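You operate a simulated robot arm through the tools that you are given. There is no shell and no other tool.

Carry out the task below with a simulated robot arm. There is one attempt and no reset: what you move stays moved.

## Task
Dry the humidity card at the fan until one spot is pink, then switch off.
Fine: the card goes on the fan tray and back on the table.

The check looks at the end state, three seconds after you hand in, the way a careful person would. Anything else that was tipped, shoved, dropped, spilled or broken makes it a failure.

## Robot
A 7-joint arm with a two-finger parallel gripper, fixed in place. Base frame: the origin is at the foot of the arm, x ahead of it, y to its left, z up; the work surface is at about z = 860. Readings come in mm, rad, newtons and seconds.
With the tool pointing down near the work surface it reaches from about 280 to 740 mm from the base axis. Its first joint turns from -2.007 to 2.007 rad. Payload 3.91 kg.
The TCP is the grasp point between the finger pads, 30 mm short of the fingertips. In the tool frame z runs along the fingers and y along their closing line. The gripper opens to 110 mm. The fingers are 20 mm wide and 10 mm thick; the gripper's body (48 by 112 mm) begins 55 mm behind the TCP.
Orientation is that of the tool frame in the base frame, as a unit quaternion [w, x, y, z]. With the fingers straight down and closing along the base's y, the tool's x points along the base's -x, its y along +y and its z along -z.

## Interface
- The arm moves only by the tool play_rows. Its argument "plan" is one flat list of numbers, 6 for each row, row after row: the shift along the tool's x, y, z in mm, then the turn, a rotation vector about the tool's x, y, z in degrees. In form: [x, y, z, rx, ry, rz, x, y, z, rx, ry, rz, ...]. A call has 1 to 20 rows; each row shifts and turns the commanded pose from where the row before left it, along the tool's axes as they then stand. "jaw" is the finger opening in mm, from 0 to 110, set as the call begins (left out, the last holds). Rows are played at 5 a second. More than 50 mm and 0.15 rad between two rows, or a gripper value outside its range, and nothing of the call is played. Where a pose cannot be reached the arm comes as near as it can. A force on the tool above 40 N (or 10 N above the force at the start of the call, whichever is more), or a blocked arm, ends the call early, and 0.2 s more pass. The fingers move at their own pace (about 108 mm/s each) and stop on an object; they squeeze with about 32 N. The grip force told is the motor's: it shows also when the fingers shut on nothing. Time passes only in rows, and 0.2 s behind the last, so rows that do not move let the fingers close. It gives the time, the measured TCP pose, the force on the tool (base axes), the opening and the grip force at its end, in the units of the frame above (readings bear some noise), with the torque about the TCP (base axes, N m) and any sound that the robot's microphone picked up.
- Cameras (640 x 400 px; columns grow to the right, rows downward): "scene" is fixed at [50.5, -499.3, 1474.1]; the picture's right is [0.82, -0.57, 0.00], its down [-0.22, -0.32, -0.92] and it looks along [0.53, 0.76, -0.39] (base axes); focal length 311 px, centre (320, 200). "wrist" rides on the gripper at [72, 17, -103] in the tool frame; the picture's right is [-0.23, 0.97, 0.00], its down [-0.76, -0.18, -0.62] and it looks along [-0.61, -0.14, 0.78] (tool axes); focal length 222 px, centre (320, 200). There is no depth. A picture from a camera that has moved, and an enlarged one, comes with that camera's place and axes in the base frame and with its lens.
- camera(camera): a new picture of that camera. It takes no simulated time.
- move_column(by): slides the trunk up (or, below 0, down) by that many mm; the arm rides with it, the base frame stays. It gives what a move gives, with no picture.
- close_up(camera, box): a new picture of the part [left, top, right, bottom] of that camera's present view, enlarged. It takes no simulated time.
- sign_off(): hands the job in; it is judged then, once.

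Places have to be worked out from the pictures, the camera data and where the tool is seen. Open the gripper and draw the arm clear of the work before you hand the job in, unless the task says otherwise.

The tools are called after "Request:" as a command line: name --argument value ..., lists and objects as JSON in quotes. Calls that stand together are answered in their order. play_rows: Moves the arm, as the interface text tells. Its arguments: {"type":"object","properties":{"plan":{"type":"array","items":{"type":"number"}},"jaw":{"type":"number"}},"required":["plan"]} The other tools are called the same way: move_column (by) slides the trunk up or down; camera (camera) takes a picture; close_up (camera, box) takes an enlarged picture of a part of a camera's view; sign_off () hands the job in.

At the start:

```text
clock: 0.0
tcp_pos: [324.6, 342.3, 1332.9]
ee_rot: [0.001, -0.001, 1.0, 0.0]
ft_force: [0.0, 0.5, -0.8]
torque: [0.0, 0.01, 0.0]
width: 109.9
grasp_force: 0.1
trunk travel left (down, up): [-900.0, 90.0]
```

scene: 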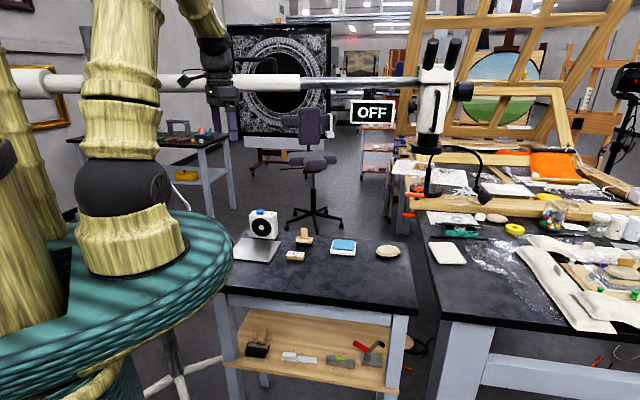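
wrist: 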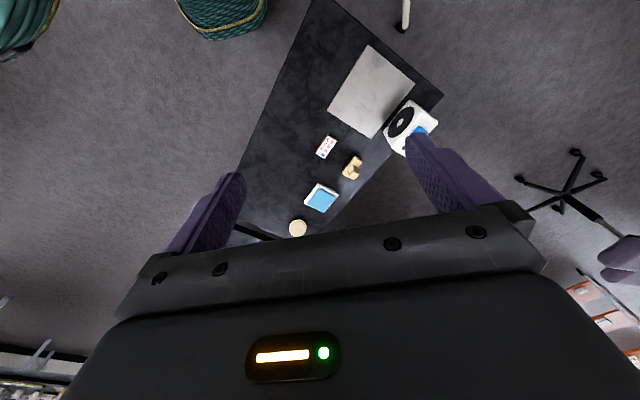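

I see a table with a fan, a tray plate in front of it, a small card with spots, a wooden piece, a blue thing and a round thing; an OFF sign is in the background. I take close-ups to identify each.

Request:
close_up --camera "scene" --box '[220, 195, 420, 320]'

Request:
close_up --camera "wrist" --box '[230, 30, 450, 250]'

Request:
close_up --camera "scene" --box '[230, 200, 330, 265]'

Request:
close_up --camera "wrist" --box '[300, 120, 380, 190]'

```text
3.20 times, centred on (320, 258) of scene
camera zoom: at [50.5, -499.3, 1474.1], right [0.82, -0.57, 0.0], down [-0.22, -0.32, -0.92], along [0.53, 0.76, -0.39], focal length 996 px, centre (320, 16)
```

zoom: 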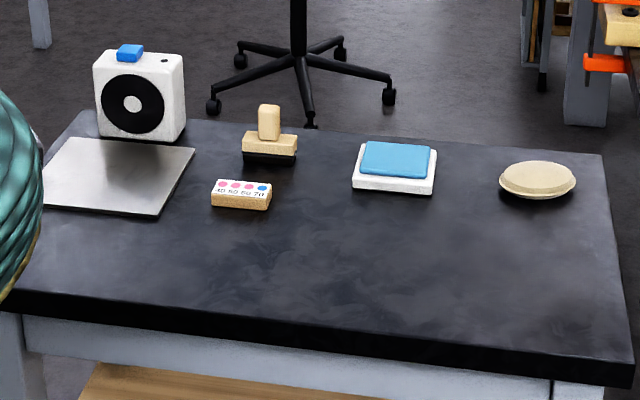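

```text
1.82 times, centred on (340, 140) of wrist
camera zoom: at [250.8, 358.8, 1436.1], right [0.23, 0.97, 0.0], down [0.76, -0.18, 0.62], along [0.61, -0.14, -0.78], focal length 404 px, centre (284, 309)
```

zoom: 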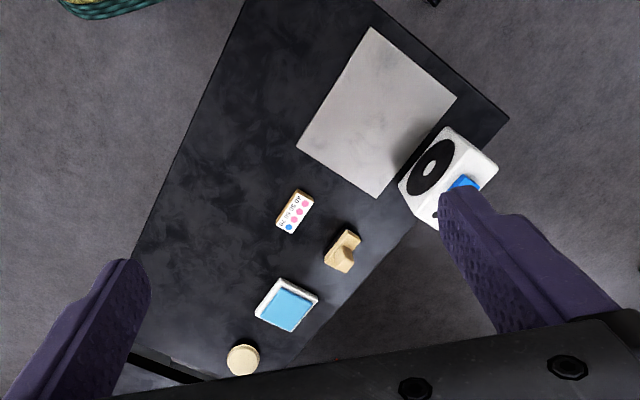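

```text
6.15 times, centred on (280, 232) of scene
camera zoom: at [50.5, -499.3, 1474.1], right [0.82, -0.57, 0.0], down [-0.22, -0.32, -0.92], along [0.53, 0.76, -0.39], focal length 1915 px, centre (566, 0)
```

zoom: 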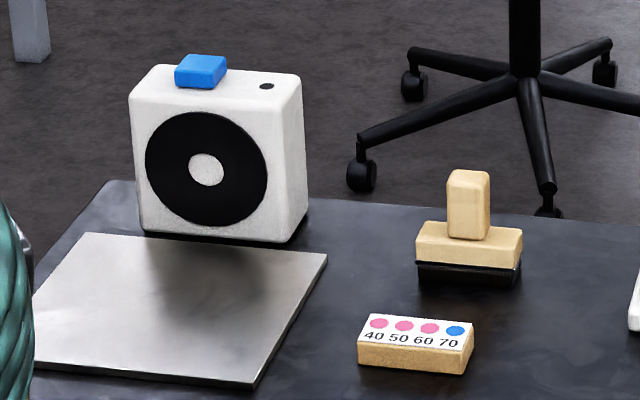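

```text
5.71 times, centred on (340, 155) of wrist
camera zoom: at [250.8, 358.8, 1436.1], right [0.23, 0.97, 0.0], down [0.76, -0.18, 0.62], along [0.61, -0.14, -0.78], focal length 1269 px, centre (206, 457)
```

zoom: 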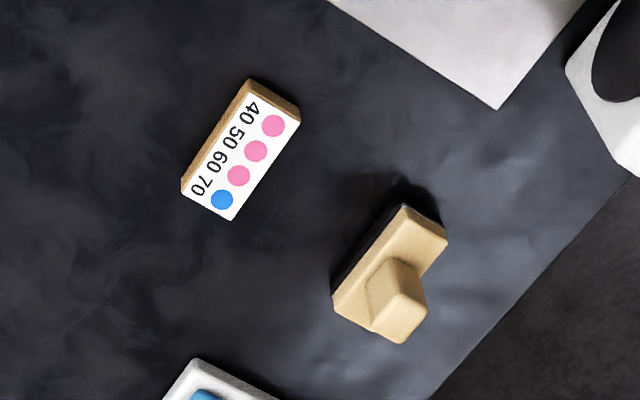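

The card shows 40/50/60 pink and 70 blue; drying should turn spots blue until only one is pink. I look closely at the fan switch and at the OFF sign before moving.

Request:
close_up --camera "scene" --box '[244, 204, 284, 229]'

Request:
close_up --camera "scene" --box '[340, 90, 404, 130]'

Request:
close_up --camera "wrist" --box '[370, 80, 450, 150]'

```text
16.00 times, centred on (264, 216) of scene
camera zoom: at [50.5, -499.3, 1474.1], right [0.82, -0.57, 0.0], down [-0.22, -0.32, -0.92], along [0.53, 0.76, -0.39], focal length 4980 px, centre (1216, -64)
```

zoom: 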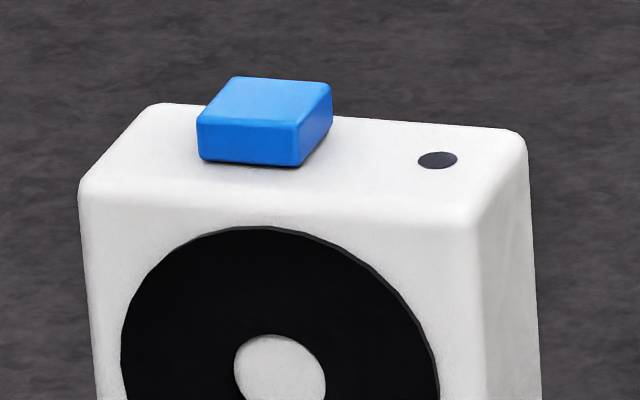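

```text
10.00 times, centred on (372, 110) of scene
camera zoom: at [50.5, -499.3, 1474.1], right [0.82, -0.57, 0.0], down [-0.22, -0.32, -0.92], along [0.53, 0.76, -0.39], focal length 3113 px, centre (-200, 1100)
```

zoom: 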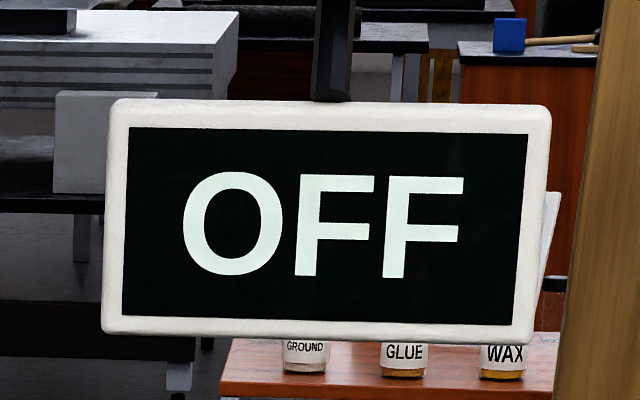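

```text
5.71 times, centred on (410, 115) of wrist
camera zoom: at [250.8, 358.8, 1436.1], right [0.23, 0.97, 0.0], down [0.76, -0.18, 0.62], along [0.61, -0.14, -0.78], focal length 1269 px, centre (-194, 686)
```

zoom: 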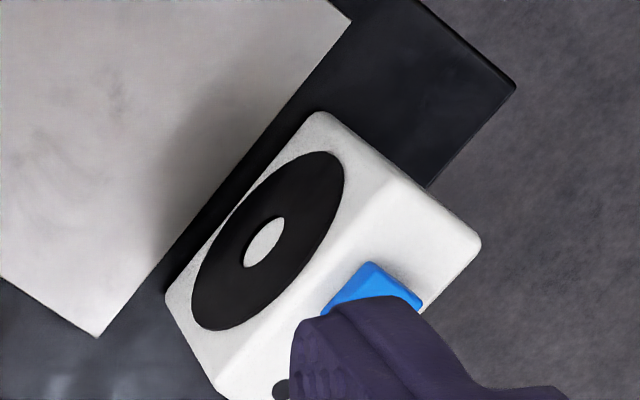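

The sign reads the fan's state (OFF) and the blue key on top is the push switch. I judge the card at about (512, 313) with its long axis along (1,-1); I move above it and turn the tool 45° so that the fingers close across its short side.

Request:
play_rows --plan '[-23.4, -3.6, 35.4, 0, 0, 0, -23.4, -3.6, 35.4, 0, 0, 0, -23.4, -3.6, 35.4, 0, 0, 0, -23.4, -3.6, 35.4, 0, 0, 0, -23.4, -3.6, 35.4, 0, 0, 0, -23.4, -3.6, 35.4, 0, 0, 0, -23.4, -3.6, 35.4, 0, 0, 0, -23.4, -3.6, 35.4, 0, 0, 0, 0, 0, 0, 0, 0, 7.5, 0, 0, 0, 0, 0, 7.5, 0, 0, 0, 0, 0, 7.5, 0, 0, 0, 0, 0, 7.5, 0, 0, 0, 0, 0, 7.5, 0, 0, 0, 0, 0, 7.5, 0, 0, 0, 0, 0, 0]' --jaw 70

Request:
camera --camera "wrist"

Request:
camera --camera "scene"

```text
clock: 3.2
tcp_pos: [510.8, 313.2, 1049.6]
ee_rot: [0.0, 0.383, 0.924, 0.0]
ft_force: [-0.3, 0.4, 0.3]
torque: [0.01, -0.02, -0.03]
width: 69.9
grasp_force: 0.1
trunk travel left (down, up): [-900.0, 90.0]
```

```text
taken
camera wrist: at [471.6, 376.4, 1153.1], right [0.85, 0.53, 0.0], down [0.41, -0.66, 0.62], along [0.33, -0.53, -0.78], focal length 222 px, centre (320, 200)
```

wrist: 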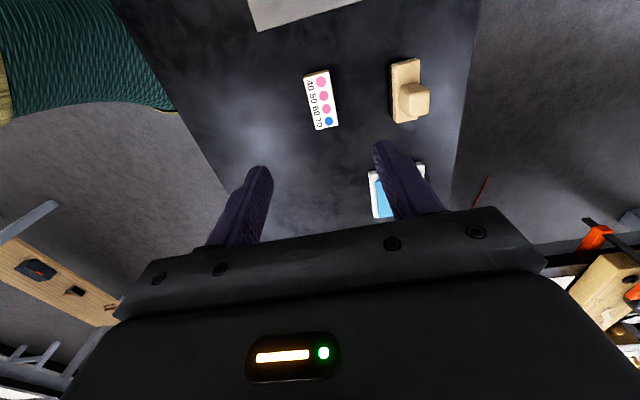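

```text
taken
```

scene: 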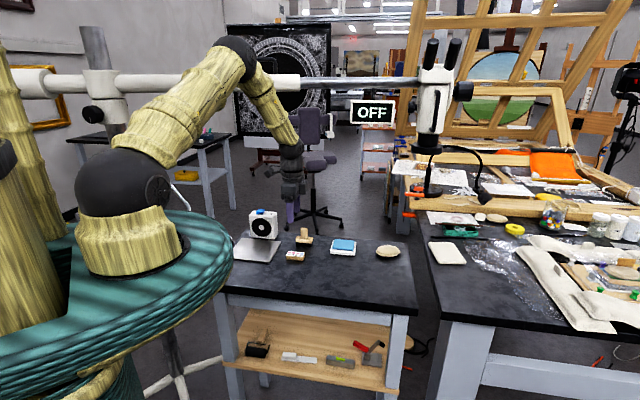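

The arm is above the card with the fingers closing along (1,1). I zoom the wrist view to measure the card exactly.

Request:
close_up --camera "wrist" --box '[280, 50, 360, 140]'

Request:
close_up --camera "scene" --box '[275, 230, 323, 260]'

```text
4.44 times, centred on (320, 95) of wrist
camera zoom: at [471.6, 376.4, 1153.1], right [0.85, 0.53, 0.0], down [0.41, -0.66, 0.62], along [0.33, -0.53, -0.78], focal length 987 px, centre (320, 667)
```

zoom: 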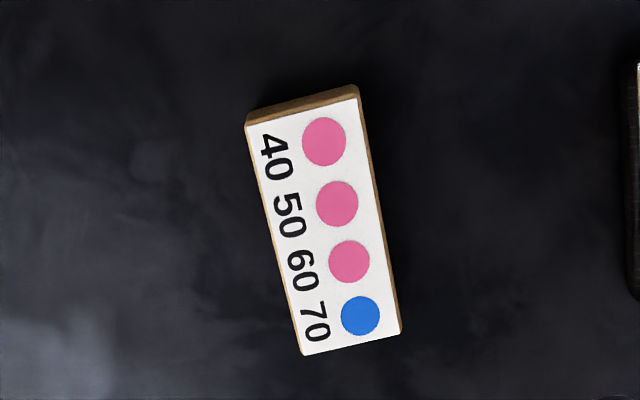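

```text
13.33 times, centred on (299, 245) of scene
camera zoom: at [50.5, -499.3, 1474.1], right [0.82, -0.57, 0.0], down [-0.22, -0.32, -0.92], along [0.53, 0.76, -0.39], focal length 4150 px, centre (600, -400)
```

zoom: 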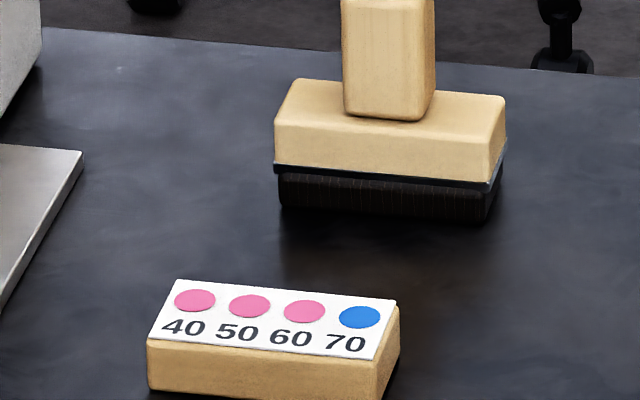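

The card measures about 60×28×16 mm, centred at (513, 314). I centre over it and descend with the jaw at 60 until the fingertips are a few mm over the table.

Request:
play_rows --plan '[-0.5, 0.8, 30, 0, 0, 0, -0.5, 0.8, 30, 0, 0, 0, 0, 0, 30, 0, 0, 0, 0, 0, 25, 0, 0, 0, 0, 0, 20, 0, 0, 0, 0, 0, 12, 0, 0, 0, 0, 0, 8, 0, 0, 0, 0, 0, 0, 0, 0, 0]' --jaw 60

Request:
camera --camera "wrist"

Request:
close_up --camera "scene" --box '[260, 210, 340, 270]'

```text
clock: 5.0
tcp_pos: [512.1, 314.3, 892.6]
ee_rot: [0.0, 0.383, 0.924, 0.0]
ft_force: [0.2, 0.1, 0.1]
torque: [-0.03, -0.01, -0.02]
width: 59.8
grasp_force: 0.1
trunk travel left (down, up): [-900.0, 90.0]
```

```text
taken
camera wrist: at [473.0, 376.9, 997.2], right [0.85, 0.53, 0.0], down [0.41, -0.66, 0.62], along [0.33, -0.53, -0.78], focal length 222 px, centre (320, 200)
```

wrist: 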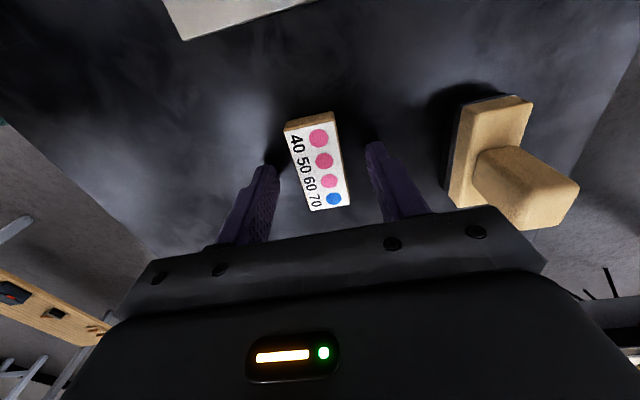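

```text
6.67 times, centred on (300, 240) of scene
camera zoom: at [50.5, -499.3, 1474.1], right [0.82, -0.57, 0.0], down [-0.22, -0.32, -0.92], along [0.53, 0.76, -0.39], focal length 2075 px, centre (453, -67)
```

zoom: 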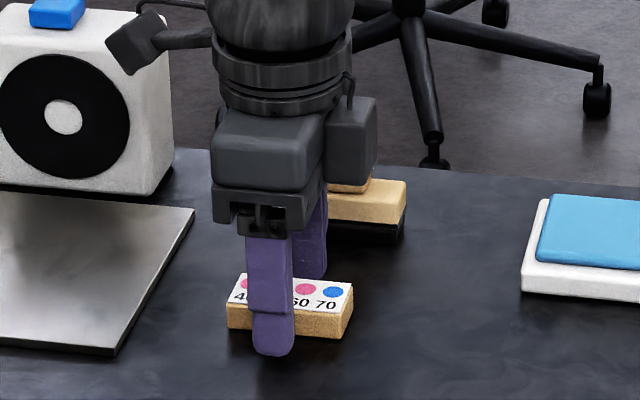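

The fingers straddle the card without touching it. I nudge 2 mm along the long axis and close.

Request:
play_rows --plan '[-2, 0.5, 0, 0, 0, 0]'

Request:
play_rows --plan '[0, 0, 0, 0, 0, 0, 0, 0, 0, 0, 0, 0, 0, 0, 0, 0, 0, 0, 0, 0, 0, 0, 0, 0]' --jaw 20

```text
clock: 5.4
tcp_pos: [515.2, 312.7, 893.7]
ee_rot: [0.0, 0.383, 0.924, 0.0]
ft_force: [-0.3, 0.0, -0.2]
torque: [-0.01, 0.0, 0.02]
width: 59.8
grasp_force: 0.1
trunk travel left (down, up): [-900.0, 90.0]
```

```text
clock: 6.4
tcp_pos: [513.4, 313.2, 894.4]
ee_rot: [0.0, 0.383, 0.924, 0.001]
ft_force: [-0.1, -0.2, 0.9]
torque: [-0.02, 0.03, -0.01]
width: 28.4
grasp_force: 31.8
trunk travel left (down, up): [-900.0, 90.0]
```

The card is held (opening 28.4 mm). I lift it 70 mm and carry it level over the tray, whose centre I judge at about (417, 445).

Request:
play_rows --plan '[0, 0, -10, 0, 0, 0, 0, 0, -20, 0, 0, 0, 0, 0, -20, 0, 0, 0, 0, 0, -20, 0, 0, 0, 27, 3, 0, 0, 0, 0, 27, 3, 0, 0, 0, 0, 27, 3, 0, 0, 0, 0, 27, 3, 0, 0, 0, 0, 27, 3, 0, 0, 0, 0, 25, 3, 0, 0, 0, 0, 0, 0, 0, 0, 0, 0]'

Request:
camera --camera "wrist"

Request:
close_up --camera "scene" --box '[210, 190, 330, 280]'

```text
clock: 8.8
tcp_pos: [414.3, 439.2, 964.7]
ee_rot: [0.0, 0.382, 0.924, 0.0]
ft_force: [-0.3, 0.0, -0.5]
torque: [0.0, 0.0, -0.01]
width: 28.4
grasp_force: 31.7
trunk travel left (down, up): [-900.0, 90.0]
```

```text
taken
camera wrist: at [374.6, 501.3, 1068.2], right [0.85, 0.53, 0.0], down [0.41, -0.66, 0.62], along [0.33, -0.53, -0.78], focal length 222 px, centre (320, 200)
```

wrist: 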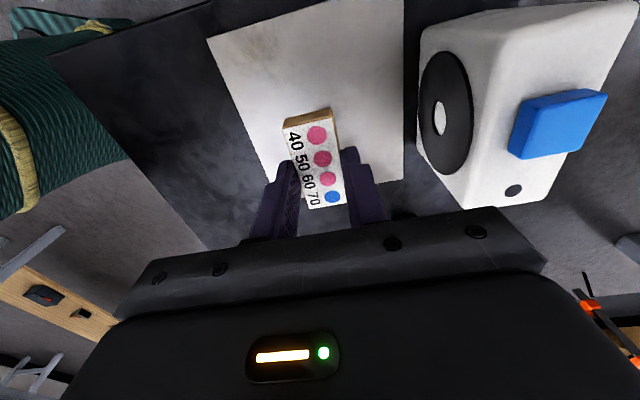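

```text
4.44 times, centred on (270, 235) of scene
camera zoom: at [50.5, -499.3, 1474.1], right [0.82, -0.57, 0.0], down [-0.22, -0.32, -0.92], along [0.53, 0.76, -0.39], focal length 1383 px, centre (542, 44)
```

zoom: 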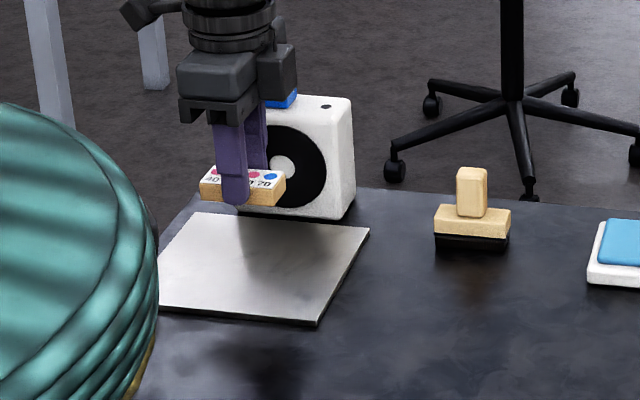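

The card is over the tray, roughly centred and in front of the fan, with about 25 mm of clearance between gripper body and fan. I lower it in decreasing steps.

Request:
play_rows --plan '[0, 0, 20, 0, 0, 0, 0, 0, 20, 0, 0, 0, 0, 0, 15, 0, 0, 0, 0, 0, 6, 0, 0, 0, 0, 0, 2, 0, 0, 0, 0, 0, 0, 0, 0, 0]'

Request:
close_up --camera "scene" --box '[230, 200, 294, 260]'

Request:
camera --camera "wrist"

```text
clock: 10.2
tcp_pos: [413.3, 438.4, 901.4]
ee_rot: [0.0, 0.383, 0.924, 0.0]
ft_force: [-0.2, -0.5, 0.4]
torque: [0.0, -0.01, -0.02]
width: 28.7
grasp_force: 32.8
trunk travel left (down, up): [-900.0, 90.0]
```

```text
6.67 times, centred on (262, 230) of scene
camera zoom: at [50.5, -499.3, 1474.1], right [0.82, -0.57, 0.0], down [-0.22, -0.32, -0.92], along [0.53, 0.76, -0.39], focal length 2075 px, centre (707, 0)
```

zoom: 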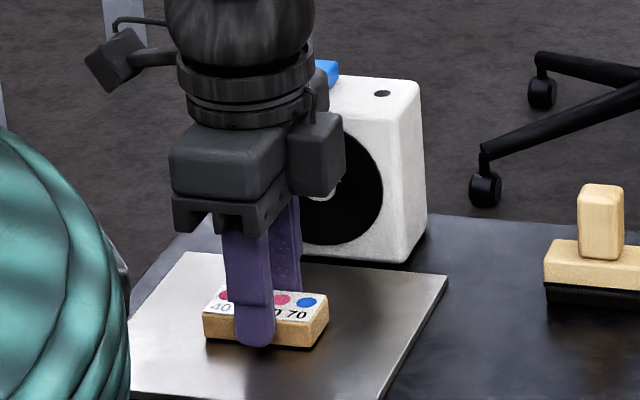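

```text
taken
camera wrist: at [373.7, 501.7, 1004.0], right [0.85, 0.53, 0.0], down [0.41, -0.66, 0.62], along [0.33, -0.53, -0.78], focal length 222 px, centre (320, 200)
```

wrist: 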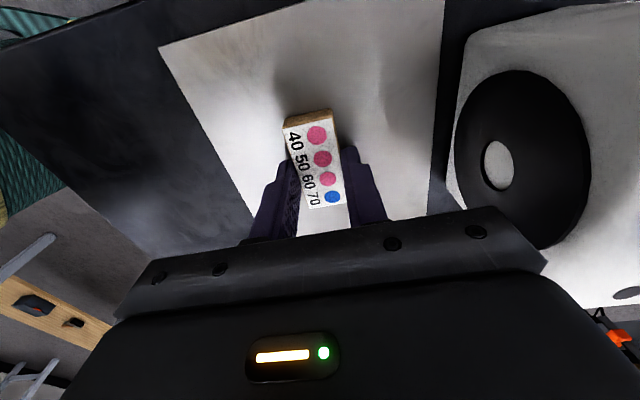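

It hangs only a few millimetres over the plate. I lower in 1 mm steps and watch the vertical force.

Request:
play_rows --plan '[0, 0, 1, 0, 0, 0, 0, 0, 1, 0, 0, 0, 0, 0, 0, 0, 0, 0]'

Request:
play_rows --plan '[0, 0, 1, 0, 0, 0, 0, 0, 0, 0, 0, 0]'

```text
clock: 11.0
tcp_pos: [412.2, 439.2, 900.6]
ee_rot: [0.0, 0.383, 0.924, 0.001]
ft_force: [-1.0, 0.1, 8.8]
torque: [0.02, 0.06, 0.01]
width: 28.4
grasp_force: 31.7
trunk travel left (down, up): [-900.0, 90.0]
```

```text
clock: 11.6
tcp_pos: [413.2, 437.4, 899.1]
ee_rot: [0.0, 0.383, 0.924, 0.001]
ft_force: [-0.5, 2.5, 16.9]
torque: [0.08, 0.01, 0.02]
width: 28.5
grasp_force: 32.1
trunk travel left (down, up): [-900.0, 90.0]
```

Contact: about 17 N upward, so the card sits on the plate. I back off 1.5 mm and open the jaw a little.

Request:
play_rows --plan '[0, 0, -1.5, 0, 0, 0, 0, 0, 0, 0, 0, 0]'

Request:
play_rows --plan '[0, 0, 0, 0, 0, 0, 0, 0, 0, 0, 0, 0, 0, 0, 0, 0, 0, 0]' --jaw 50

Request:
camera --camera "wrist"

Request:
camera --camera "scene"

```text
clock: 12.2
tcp_pos: [413.7, 437.7, 899.1]
ee_rot: [0.0, 0.382, 0.924, 0.0]
ft_force: [1.5, 4.0, 9.7]
torque: [0.14, -0.01, -0.04]
width: 28.5
grasp_force: 31.9
trunk travel left (down, up): [-900.0, 90.0]
```

```text
clock: 13.0
tcp_pos: [413.7, 438.7, 899.0]
ee_rot: [-0.001, 0.382, 0.924, 0.001]
ft_force: [0.3, 0.1, -0.4]
torque: [0.02, -0.01, -0.02]
width: 50.0
grasp_force: 0.2
trunk travel left (down, up): [-900.0, 90.0]
```

```text
taken
camera wrist: at [373.9, 500.9, 1002.7], right [0.85, 0.53, 0.0], down [0.41, -0.66, 0.62], along [0.33, -0.53, -0.78], focal length 222 px, centre (320, 200)
```

wrist: 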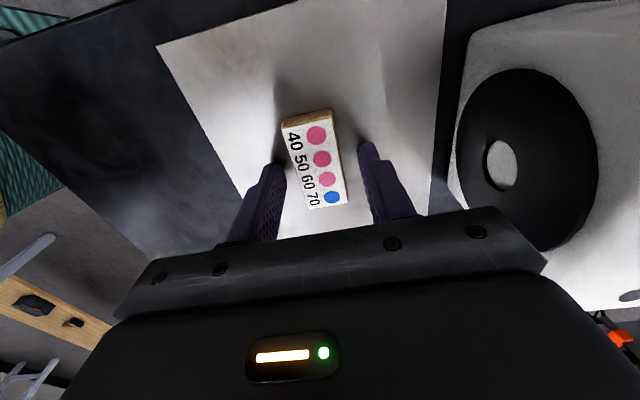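

```text
taken
```

scene: 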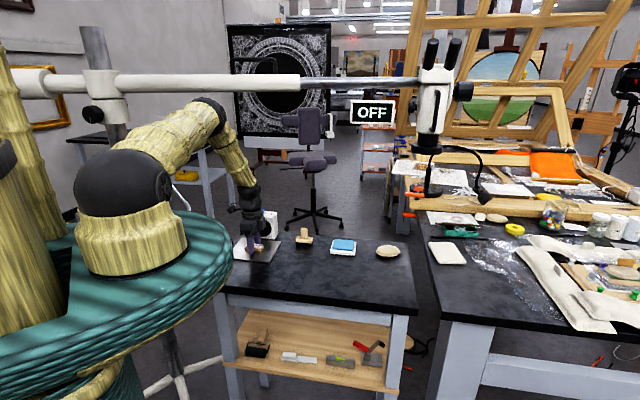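

The card stands free on the tray with the fan still OFF. I lift straight up clear of the fan and look at the key from above.

Request:
play_rows --plan '[0, 0, -15, 0, 0, 0, 0, 0, -30, 0, 0, 0, 0, 0, -40, 0, 0, 0, 0, 0, -40, 0, 0, 0, 0, 0, -40, 0, 0, 0, 0, 0, -16, 0, 0, 0, 0, 0, 0, 0, 0, 0]'

Request:
camera --camera "wrist"

Request:
close_up --camera "scene" --box '[230, 195, 310, 265]'

```text
clock: 14.6
tcp_pos: [415.5, 438.8, 1080.9]
ee_rot: [-0.001, 0.383, 0.924, 0.0]
ft_force: [0.0, -0.5, -0.4]
torque: [-0.04, 0.0, 0.04]
width: 50.4
grasp_force: 0.0
trunk travel left (down, up): [-900.0, 90.0]
```

```text
taken
camera wrist: at [375.1, 501.4, 1184.0], right [0.85, 0.53, 0.0], down [0.41, -0.66, 0.62], along [0.33, -0.53, -0.78], focal length 222 px, centre (320, 200)
```

wrist: 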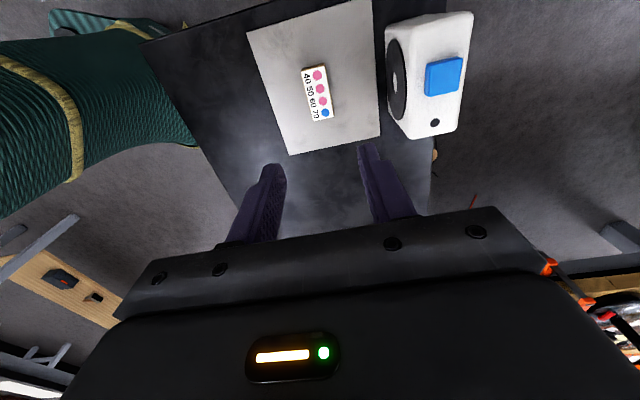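

```text
5.71 times, centred on (270, 230) of scene
camera zoom: at [50.5, -499.3, 1474.1], right [0.82, -0.57, 0.0], down [-0.22, -0.32, -0.92], along [0.53, 0.76, -0.39], focal length 1779 px, centre (606, 29)
```

zoom: 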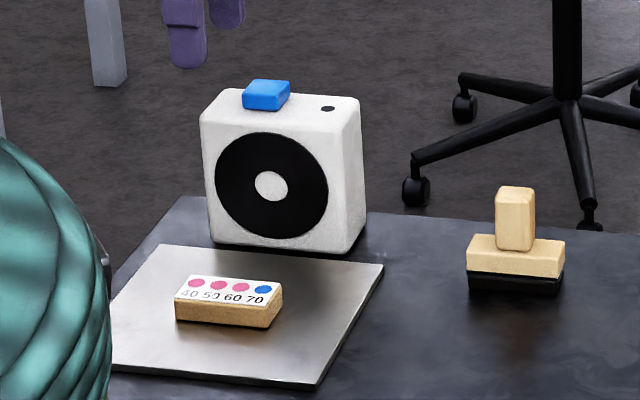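

Both card and fan are in clear view. I zoom the wrist view on the key to fix its position.

Request:
close_up --camera "wrist" --box '[370, 0, 490, 150]'

Request:
close_up --camera "scene" --box '[248, 200, 288, 225]'

```text
2.67 times, centred on (430, 75) of wrist
camera zoom: at [375.1, 501.4, 1184.0], right [0.85, 0.53, 0.0], down [0.41, -0.66, 0.62], along [0.33, -0.53, -0.78], focal length 592 px, centre (27, 533)
```

zoom: 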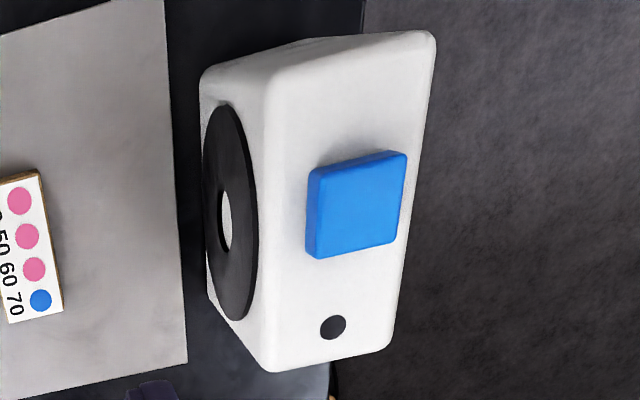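

```text
16.00 times, centred on (268, 212) of scene
camera zoom: at [50.5, -499.3, 1474.1], right [0.82, -0.57, 0.0], down [-0.22, -0.32, -0.92], along [0.53, 0.76, -0.39], focal length 4980 px, centre (1152, 0)
```

zoom: 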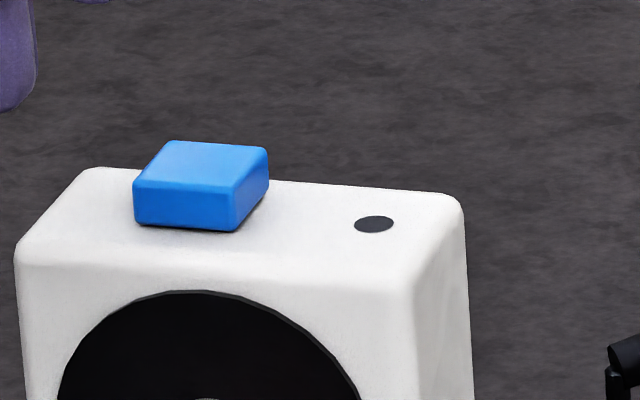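

From both views the key's top is at about (486, 527, 971). I close the fingers and move above it, stopping with the tips about 20 mm over the key.

Request:
play_rows --plan '[2.8, 28.4, 0, 0, 0, 0, 2.8, 28.4, 0, 0, 0, 0, 2.8, 28.4, 0, 0, 0, 0, 2.7, 28.3, 0, 0, 0, 0, 0, 0, 30, 0, 0, 0, 0, 0, 30, 0, 0, 0, 0, 0, 0, 0, 0, 0]' --jaw 0

Request:
camera --camera "wrist"

Request:
camera --camera "scene"

Request:
close_up --camera "scene" --box '[230, 185, 310, 265]'

```text
clock: 16.2
tcp_pos: [487.4, 527.6, 1021.7]
ee_rot: [0.0, 0.383, 0.924, 0.0]
ft_force: [0.2, 0.2, 0.1]
torque: [-0.02, 0.01, 0.01]
width: 0.0
grasp_force: 31.8
trunk travel left (down, up): [-900.0, 90.0]
```

```text
taken
camera wrist: at [447.5, 591.3, 1125.5], right [0.85, 0.53, 0.0], down [0.41, -0.66, 0.62], along [0.33, -0.53, -0.78], focal length 222 px, centre (320, 200)
```

wrist: 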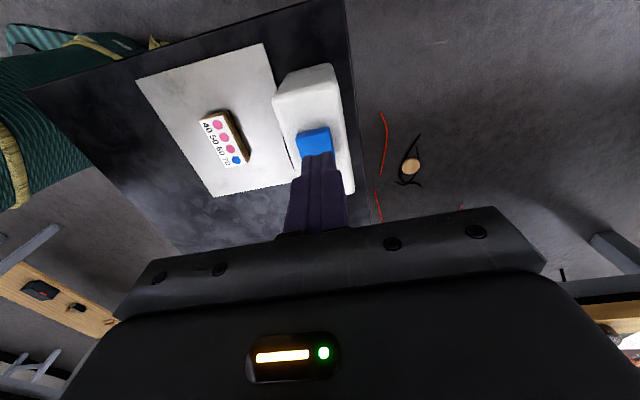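

```text
taken
```

scene: 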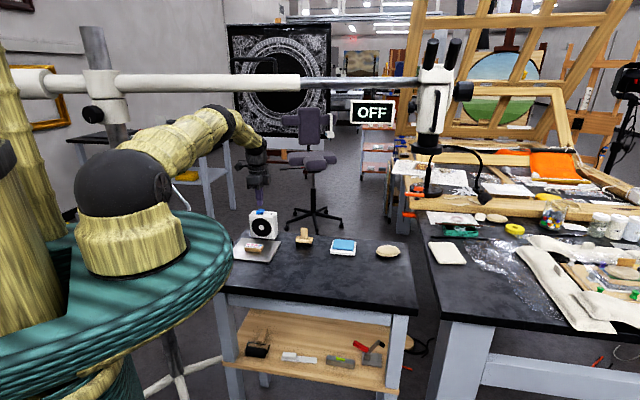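

```text
5.00 times, centred on (270, 225) of scene
camera zoom: at [50.5, -499.3, 1474.1], right [0.82, -0.57, 0.0], down [-0.22, -0.32, -0.92], along [0.53, 0.76, -0.39], focal length 1556 px, centre (570, 75)
```

zoom: 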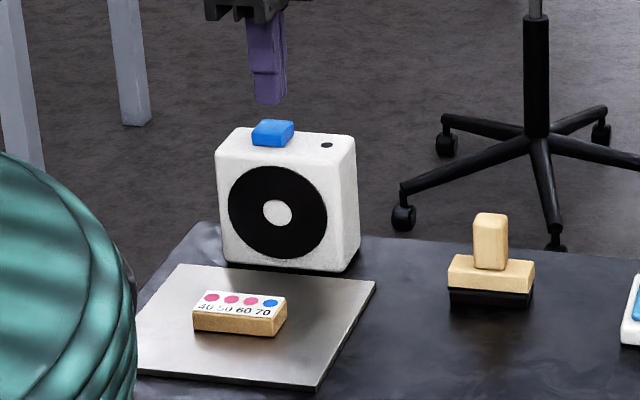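

The tips sit centrally over the key and both cameras see the card. I lower to just above the key, then press in small steps while checking the sign.

Request:
play_rows --plan '[0, 0, 10, 0, 0, 0, 0, 0, 7, 0, 0, 0, 0, 0, 0, 0, 0, 0]'

Request:
close_up --camera "scene" --box '[244, 190, 292, 230]'

```text
clock: 17.0
tcp_pos: [487.4, 528.2, 1005.2]
ee_rot: [0.0, 0.382, 0.924, 0.0]
ft_force: [0.8, 0.0, 0.7]
torque: [0.01, 0.0, 0.02]
width: 0.4
grasp_force: 32.1
trunk travel left (down, up): [-900.0, 90.0]
```

```text
10.00 times, centred on (268, 210) of scene
camera zoom: at [50.5, -499.3, 1474.1], right [0.82, -0.57, 0.0], down [-0.22, -0.32, -0.92], along [0.53, 0.76, -0.39], focal length 3113 px, centre (840, 100)
```

zoom: 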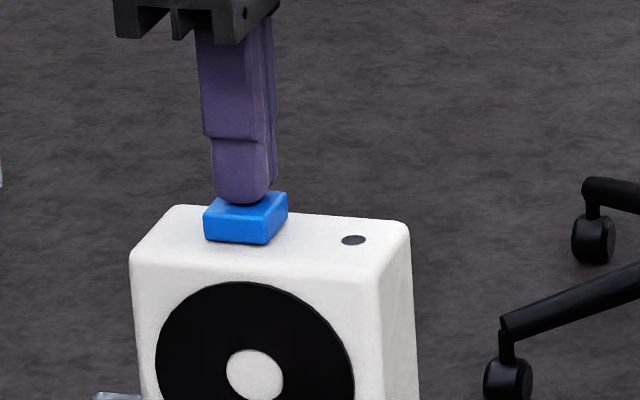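

The tips are just above the key's middle. I press 1 mm per row for five rows.

Request:
play_rows --plan '[0, 0, 1.5, 0, 0, 0, 0, 0, 1.5, 0, 0, 0, 0, 0, 1, 0, 0, 0, 0, 0, 1, 0, 0, 0]'

Request:
camera --camera "scene"

```text
clock: 18.0
tcp_pos: [487.1, 527.3, 999.2]
ee_rot: [0.0, 0.383, 0.924, -0.001]
ft_force: [-1.4, -0.1, 2.0]
torque: [-0.01, 0.03, 0.0]
width: 0.0
grasp_force: 32.3
trunk travel left (down, up): [-900.0, 90.0]
heard: click
```

```text
taken
```

scene: 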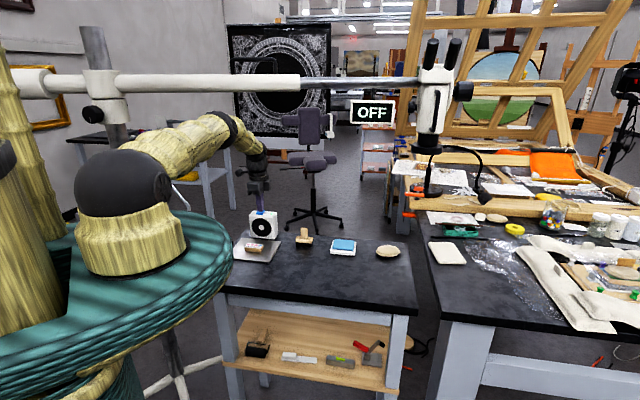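

A click was heard with the key about 2 mm down; the sign still seems to read OFF. I zoom on the lamp, sign and card.

Request:
close_up --camera "scene" --box '[244, 190, 292, 230]'

Request:
close_up --camera "scene" --box '[340, 90, 404, 130]'

Request:
close_up --camera "scene" --box '[236, 232, 284, 262]'

Request:
camera --camera "wrist"

```text
10.00 times, centred on (268, 210) of scene
camera zoom: at [50.5, -499.3, 1474.1], right [0.82, -0.57, 0.0], down [-0.22, -0.32, -0.92], along [0.53, 0.76, -0.39], focal length 3113 px, centre (840, 100)
```

zoom: 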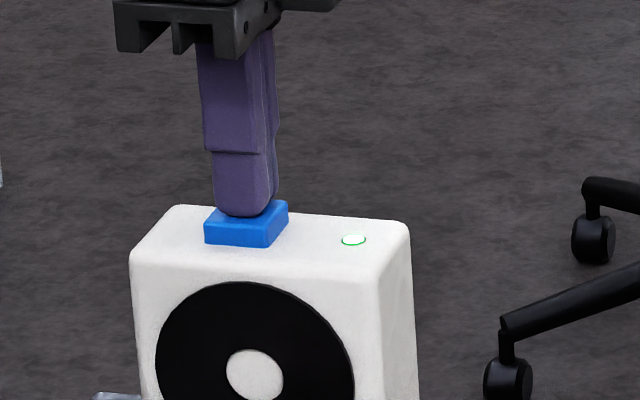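

```text
10.00 times, centred on (372, 110) of scene
camera zoom: at [50.5, -499.3, 1474.1], right [0.82, -0.57, 0.0], down [-0.22, -0.32, -0.92], along [0.53, 0.76, -0.39], focal length 3113 px, centre (-200, 1100)
```

zoom: 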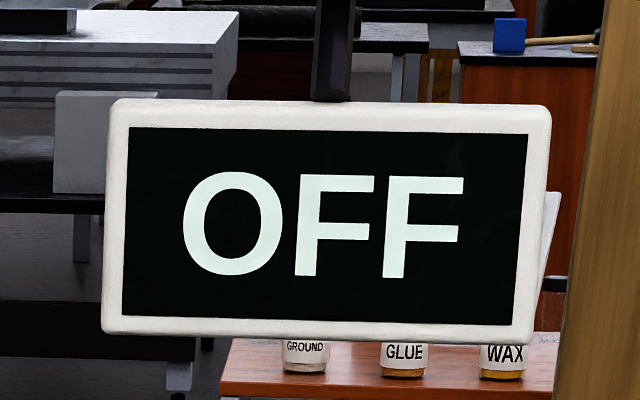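

```text
13.33 times, centred on (260, 247) of scene
camera zoom: at [50.5, -499.3, 1474.1], right [0.82, -0.57, 0.0], down [-0.22, -0.32, -0.92], along [0.53, 0.76, -0.39], focal length 4150 px, centre (1120, -427)
```

zoom: 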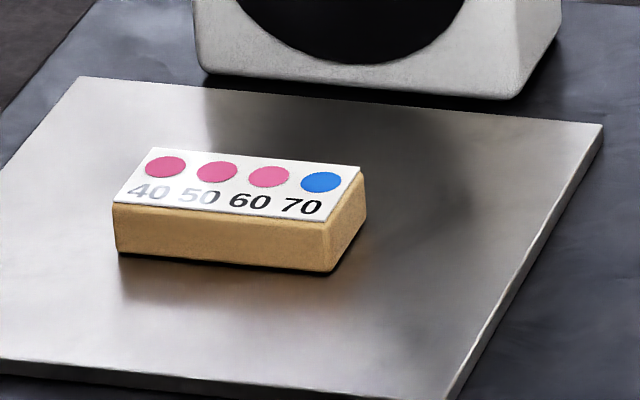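

```text
taken
camera wrist: at [447.0, 590.0, 1102.7], right [0.85, 0.53, 0.0], down [0.41, -0.66, 0.62], along [0.33, -0.53, -0.78], focal length 222 px, centre (320, 200)
```

wrist: 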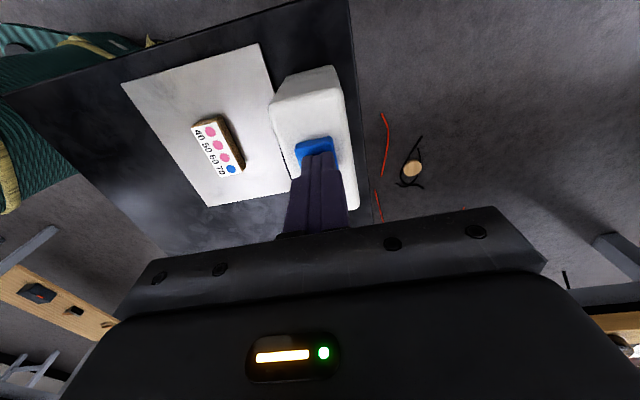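

The lamp on the fan is now lit green, so the fan is running; the wall sign seems unrelated or lags. I release the key and check that the lamp stays lit.

Request:
play_rows --plan '[0, 0, -6, 0, 0, 0]'

Request:
close_up --camera "scene" --box '[236, 190, 300, 260]'

Request:
camera --camera "scene"

```text
clock: 18.4
tcp_pos: [487.2, 527.0, 1005.2]
ee_rot: [0.001, 0.382, 0.924, 0.0]
ft_force: [0.1, -1.0, 0.1]
torque: [-0.03, 0.01, 0.03]
width: 0.1
grasp_force: 31.5
trunk travel left (down, up): [-900.0, 90.0]
```

```text
5.71 times, centred on (268, 225) of scene
camera zoom: at [50.5, -499.3, 1474.1], right [0.82, -0.57, 0.0], down [-0.22, -0.32, -0.92], along [0.53, 0.76, -0.39], focal length 1779 px, centre (617, 57)
```

zoom: 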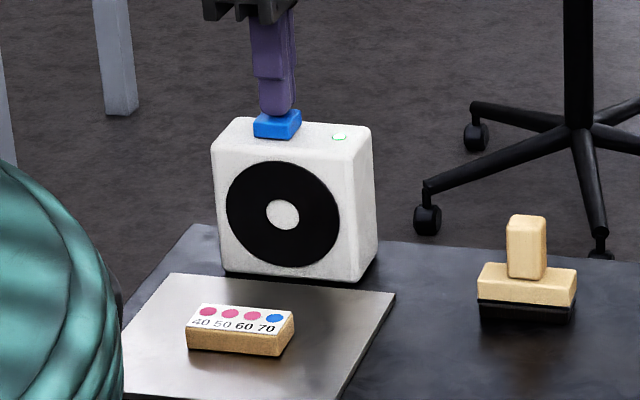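

```text
taken
```

scene: 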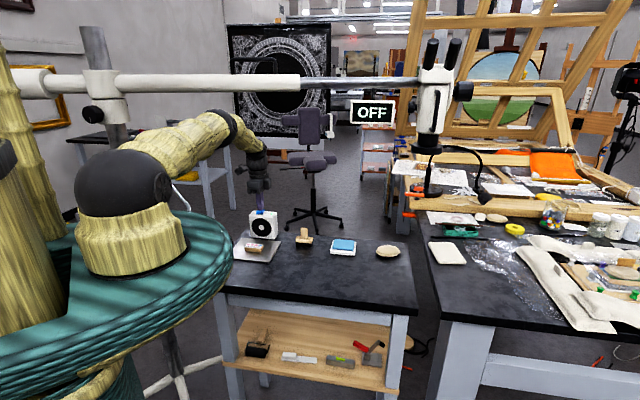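

The lamp stays green with the key released, so the switch latches. I hover over the key and wait in short steps, watching the spots.

Request:
play_rows --plan '[0, 0, 0, 0, 0, 0, 0, 0, 0, 0, 0, 0, 0, 0, 0, 0, 0, 0, 0, 0, 0, 0, 0, 0]'

Request:
close_up --camera "scene" --box '[236, 232, 284, 262]'

Request:
close_up --camera "wrist" --box '[170, 100, 270, 190]'

```text
clock: 19.4
tcp_pos: [486.7, 526.3, 1004.5]
ee_rot: [0.001, 0.383, 0.924, 0.001]
ft_force: [0.1, 0.3, 0.1]
torque: [0.01, -0.03, 0.0]
width: 0.0
grasp_force: 31.6
trunk travel left (down, up): [-900.0, 90.0]
```

```text
13.33 times, centred on (260, 247) of scene
camera zoom: at [50.5, -499.3, 1474.1], right [0.82, -0.57, 0.0], down [-0.22, -0.32, -0.92], along [0.53, 0.76, -0.39], focal length 4150 px, centre (1120, -427)
```

zoom: 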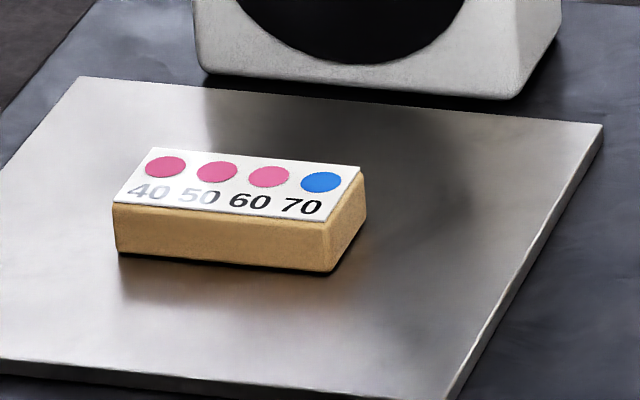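

```text
4.44 times, centred on (220, 145) of wrist
camera zoom: at [447.3, 590.3, 1108.5], right [0.85, 0.53, 0.0], down [0.41, -0.66, 0.62], along [0.33, -0.53, -0.78], focal length 987 px, centre (764, 444)
```

zoom: 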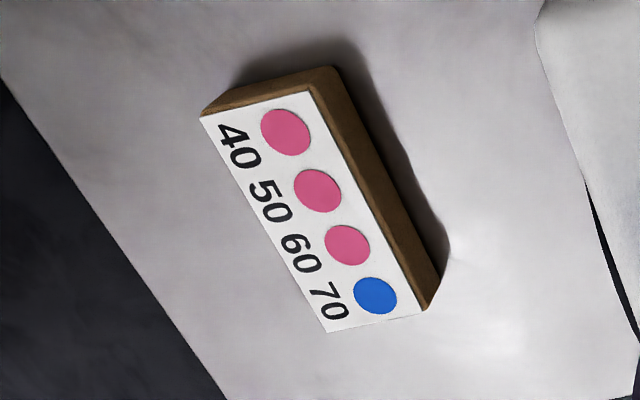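

The spots are unchanged (three pink) after about one second of drying. I wait another 1.2 seconds.

Request:
play_rows --plan '[0, 0, 0, 0, 0, 0, 0, 0, 0, 0, 0, 0, 0, 0, 0, 0, 0, 0, 0, 0, 0, 0, 0, 0, 0, 0, 0, 0, 0, 0]'

Request:
close_up --camera "scene" --box '[236, 232, 284, 262]'

```text
clock: 20.6
tcp_pos: [487.0, 527.1, 1004.5]
ee_rot: [0.0, 0.383, 0.924, 0.0]
ft_force: [-0.3, 0.1, -0.4]
torque: [-0.02, 0.04, -0.03]
width: 0.2
grasp_force: 31.9
trunk travel left (down, up): [-900.0, 90.0]
```

```text
13.33 times, centred on (260, 247) of scene
camera zoom: at [50.5, -499.3, 1474.1], right [0.82, -0.57, 0.0], down [-0.22, -0.32, -0.92], along [0.53, 0.76, -0.39], focal length 4150 px, centre (1120, -427)
```

zoom: 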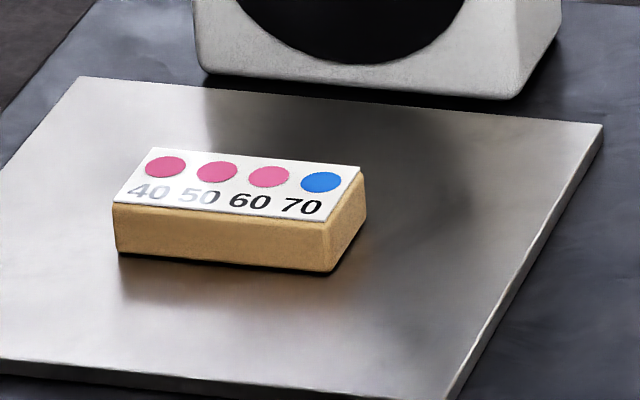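

Still three pink spots at clock 20.6. I keep waiting in steps of about 1.2 seconds.

Request:
play_rows --plan '[0, 0, 0, 0, 0, 0, 0, 0, 0, 0, 0, 0, 0, 0, 0, 0, 0, 0, 0, 0, 0, 0, 0, 0, 0, 0, 0, 0, 0, 0]'

Request:
close_up --camera "scene" --box '[236, 232, 284, 262]'

```text
clock: 21.8
tcp_pos: [487.6, 527.3, 1006.3]
ee_rot: [0.0, 0.383, 0.924, 0.001]
ft_force: [-1.0, -0.1, 0.2]
torque: [0.03, 0.0, -0.03]
width: 0.0
grasp_force: 31.9
trunk travel left (down, up): [-900.0, 90.0]
```

```text
13.33 times, centred on (260, 247) of scene
camera zoom: at [50.5, -499.3, 1474.1], right [0.82, -0.57, 0.0], down [-0.22, -0.32, -0.92], along [0.53, 0.76, -0.39], focal length 4150 px, centre (1120, -427)
```

zoom: 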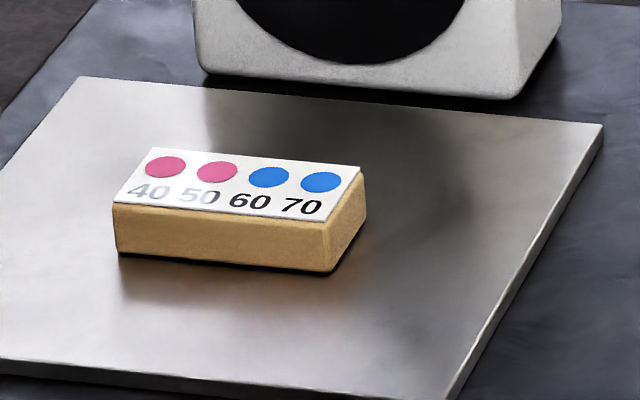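

The 60 spot has turned blue at about clock 21; two pink remain. I keep watching in steps of 0.8–1 s for the 50 spot.

Request:
play_rows --plan '[0, 0, 0, 0, 0, 0, 0, 0, 0, 0, 0, 0, 0, 0, 0, 0, 0, 0]'

Request:
close_up --camera "scene" --box '[236, 232, 284, 262]'

```text
clock: 22.6
tcp_pos: [487.5, 526.5, 1004.9]
ee_rot: [0.0, 0.383, 0.924, 0.0]
ft_force: [1.1, 0.6, 0.3]
torque: [-0.02, -0.02, 0.01]
width: 0.0
grasp_force: 31.8
trunk travel left (down, up): [-900.0, 90.0]
```

```text
13.33 times, centred on (260, 247) of scene
camera zoom: at [50.5, -499.3, 1474.1], right [0.82, -0.57, 0.0], down [-0.22, -0.32, -0.92], along [0.53, 0.76, -0.39], focal length 4150 px, centre (1120, -427)
```

zoom: 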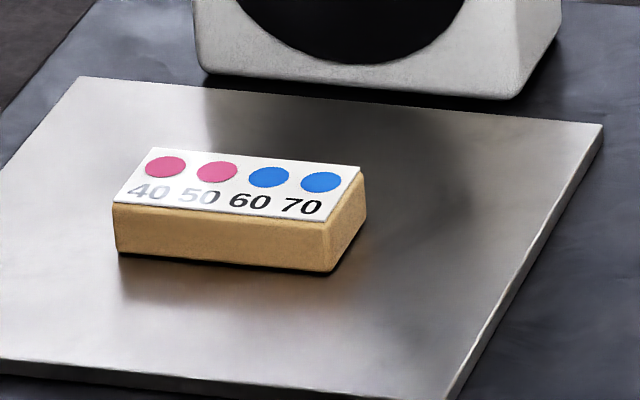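

Two spots are still pink at 22.6. I wait another step.

Request:
play_rows --plan '[0, 0, 0, 0, 0, 0, 0, 0, 0, 0, 0, 0, 0, 0, 0, 0, 0, 0]'

Request:
close_up --camera "scene" --box '[236, 232, 284, 262]'

```text
clock: 23.4
tcp_pos: [487.4, 527.2, 1005.3]
ee_rot: [0.001, 0.383, 0.924, 0.0]
ft_force: [0.2, -0.1, -0.3]
torque: [-0.05, -0.01, -0.02]
width: 0.0
grasp_force: 32.1
trunk travel left (down, up): [-900.0, 90.0]
```

```text
13.33 times, centred on (260, 247) of scene
camera zoom: at [50.5, -499.3, 1474.1], right [0.82, -0.57, 0.0], down [-0.22, -0.32, -0.92], along [0.53, 0.76, -0.39], focal length 4150 px, centre (1120, -427)
```

zoom: 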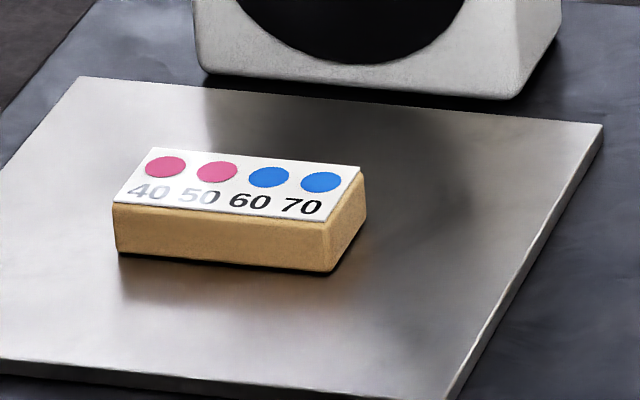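

Still two pink at 23.4. I wait another step.

Request:
play_rows --plan '[0, 0, 0, 0, 0, 0, 0, 0, 0, 0, 0, 0, 0, 0, 0, 0, 0, 0]'

Request:
close_up --camera "scene" --box '[236, 232, 284, 262]'

```text
clock: 24.2
tcp_pos: [487.0, 527.7, 1005.5]
ee_rot: [0.0, 0.382, 0.924, 0.0]
ft_force: [0.2, -1.1, 0.6]
torque: [-0.02, -0.05, 0.0]
width: 0.0
grasp_force: 31.9
trunk travel left (down, up): [-900.0, 90.0]
```

```text
13.33 times, centred on (260, 247) of scene
camera zoom: at [50.5, -499.3, 1474.1], right [0.82, -0.57, 0.0], down [-0.22, -0.32, -0.92], along [0.53, 0.76, -0.39], focal length 4150 px, centre (1120, -427)
```

zoom: 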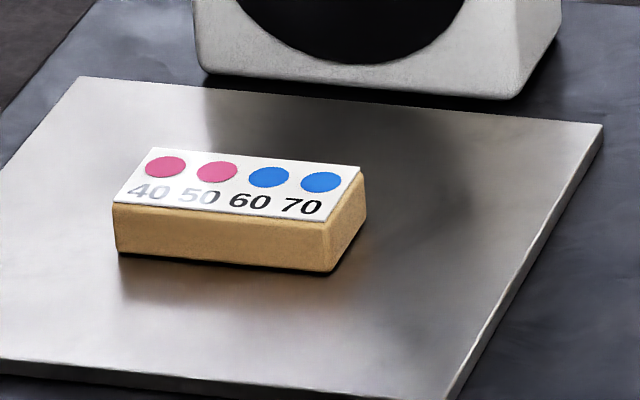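

Two pink still at 24.2. I continue waiting.

Request:
play_rows --plan '[0, 0, 0, 0, 0, 0, 0, 0, 0, 0, 0, 0, 0, 0, 0, 0, 0, 0]'

Request:
close_up --camera "scene" --box '[236, 232, 284, 262]'

```text
clock: 25.0
tcp_pos: [486.5, 527.3, 1005.1]
ee_rot: [0.0, 0.382, 0.924, 0.0]
ft_force: [0.2, 0.0, -0.1]
torque: [-0.03, 0.01, -0.02]
width: 0.0
grasp_force: 32.2
trunk travel left (down, up): [-900.0, 90.0]
```

```text
13.33 times, centred on (260, 247) of scene
camera zoom: at [50.5, -499.3, 1474.1], right [0.82, -0.57, 0.0], down [-0.22, -0.32, -0.92], along [0.53, 0.76, -0.39], focal length 4150 px, centre (1120, -427)
```

zoom: 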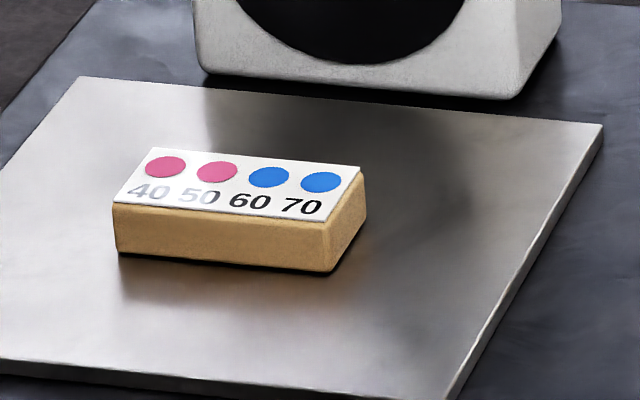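

Two pink still at 25.0. I continue waiting.

Request:
play_rows --plan '[0, 0, 0, 0, 0, 0, 0, 0, 0, 0, 0, 0, 0, 0, 0, 0, 0, 0]'

Request:
close_up --camera "scene" --box '[236, 232, 284, 262]'

```text
clock: 25.8
tcp_pos: [487.3, 527.7, 1005.6]
ee_rot: [0.0, 0.383, 0.924, -0.001]
ft_force: [-0.6, 0.6, -0.2]
torque: [0.06, 0.03, -0.01]
width: 0.0
grasp_force: 32.2
trunk travel left (down, up): [-900.0, 90.0]
```

```text
13.33 times, centred on (260, 247) of scene
camera zoom: at [50.5, -499.3, 1474.1], right [0.82, -0.57, 0.0], down [-0.22, -0.32, -0.92], along [0.53, 0.76, -0.39], focal length 4150 px, centre (1120, -427)
```

zoom: 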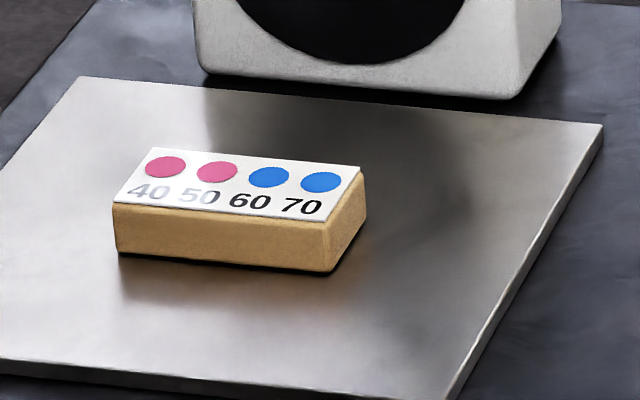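

Two pink still at 25.8; drying is slower than the first step suggested. I continue waiting.

Request:
play_rows --plan '[0, 0, 0, 0, 0, 0, 0, 0, 0, 0, 0, 0, 0, 0, 0, 0, 0, 0]'

Request:
close_up --camera "scene" --box '[236, 232, 284, 262]'

```text
clock: 26.6
tcp_pos: [486.7, 527.6, 1004.8]
ee_rot: [0.0, 0.383, 0.924, 0.0]
ft_force: [-0.2, 0.0, 0.5]
torque: [-0.01, -0.01, -0.02]
width: 0.1
grasp_force: 31.9
trunk travel left (down, up): [-900.0, 90.0]
```

```text
13.33 times, centred on (260, 247) of scene
camera zoom: at [50.5, -499.3, 1474.1], right [0.82, -0.57, 0.0], down [-0.22, -0.32, -0.92], along [0.53, 0.76, -0.39], focal length 4150 px, centre (1120, -427)
```

zoom: 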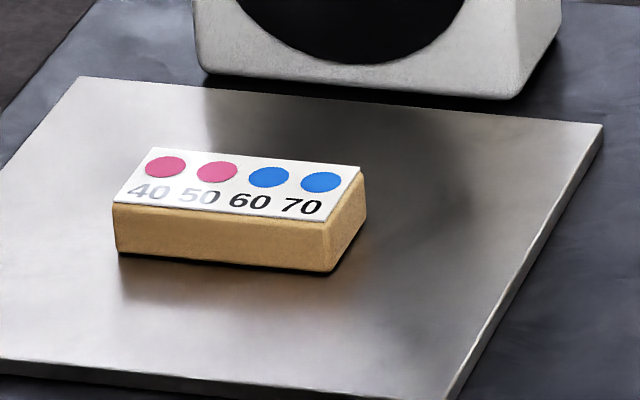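

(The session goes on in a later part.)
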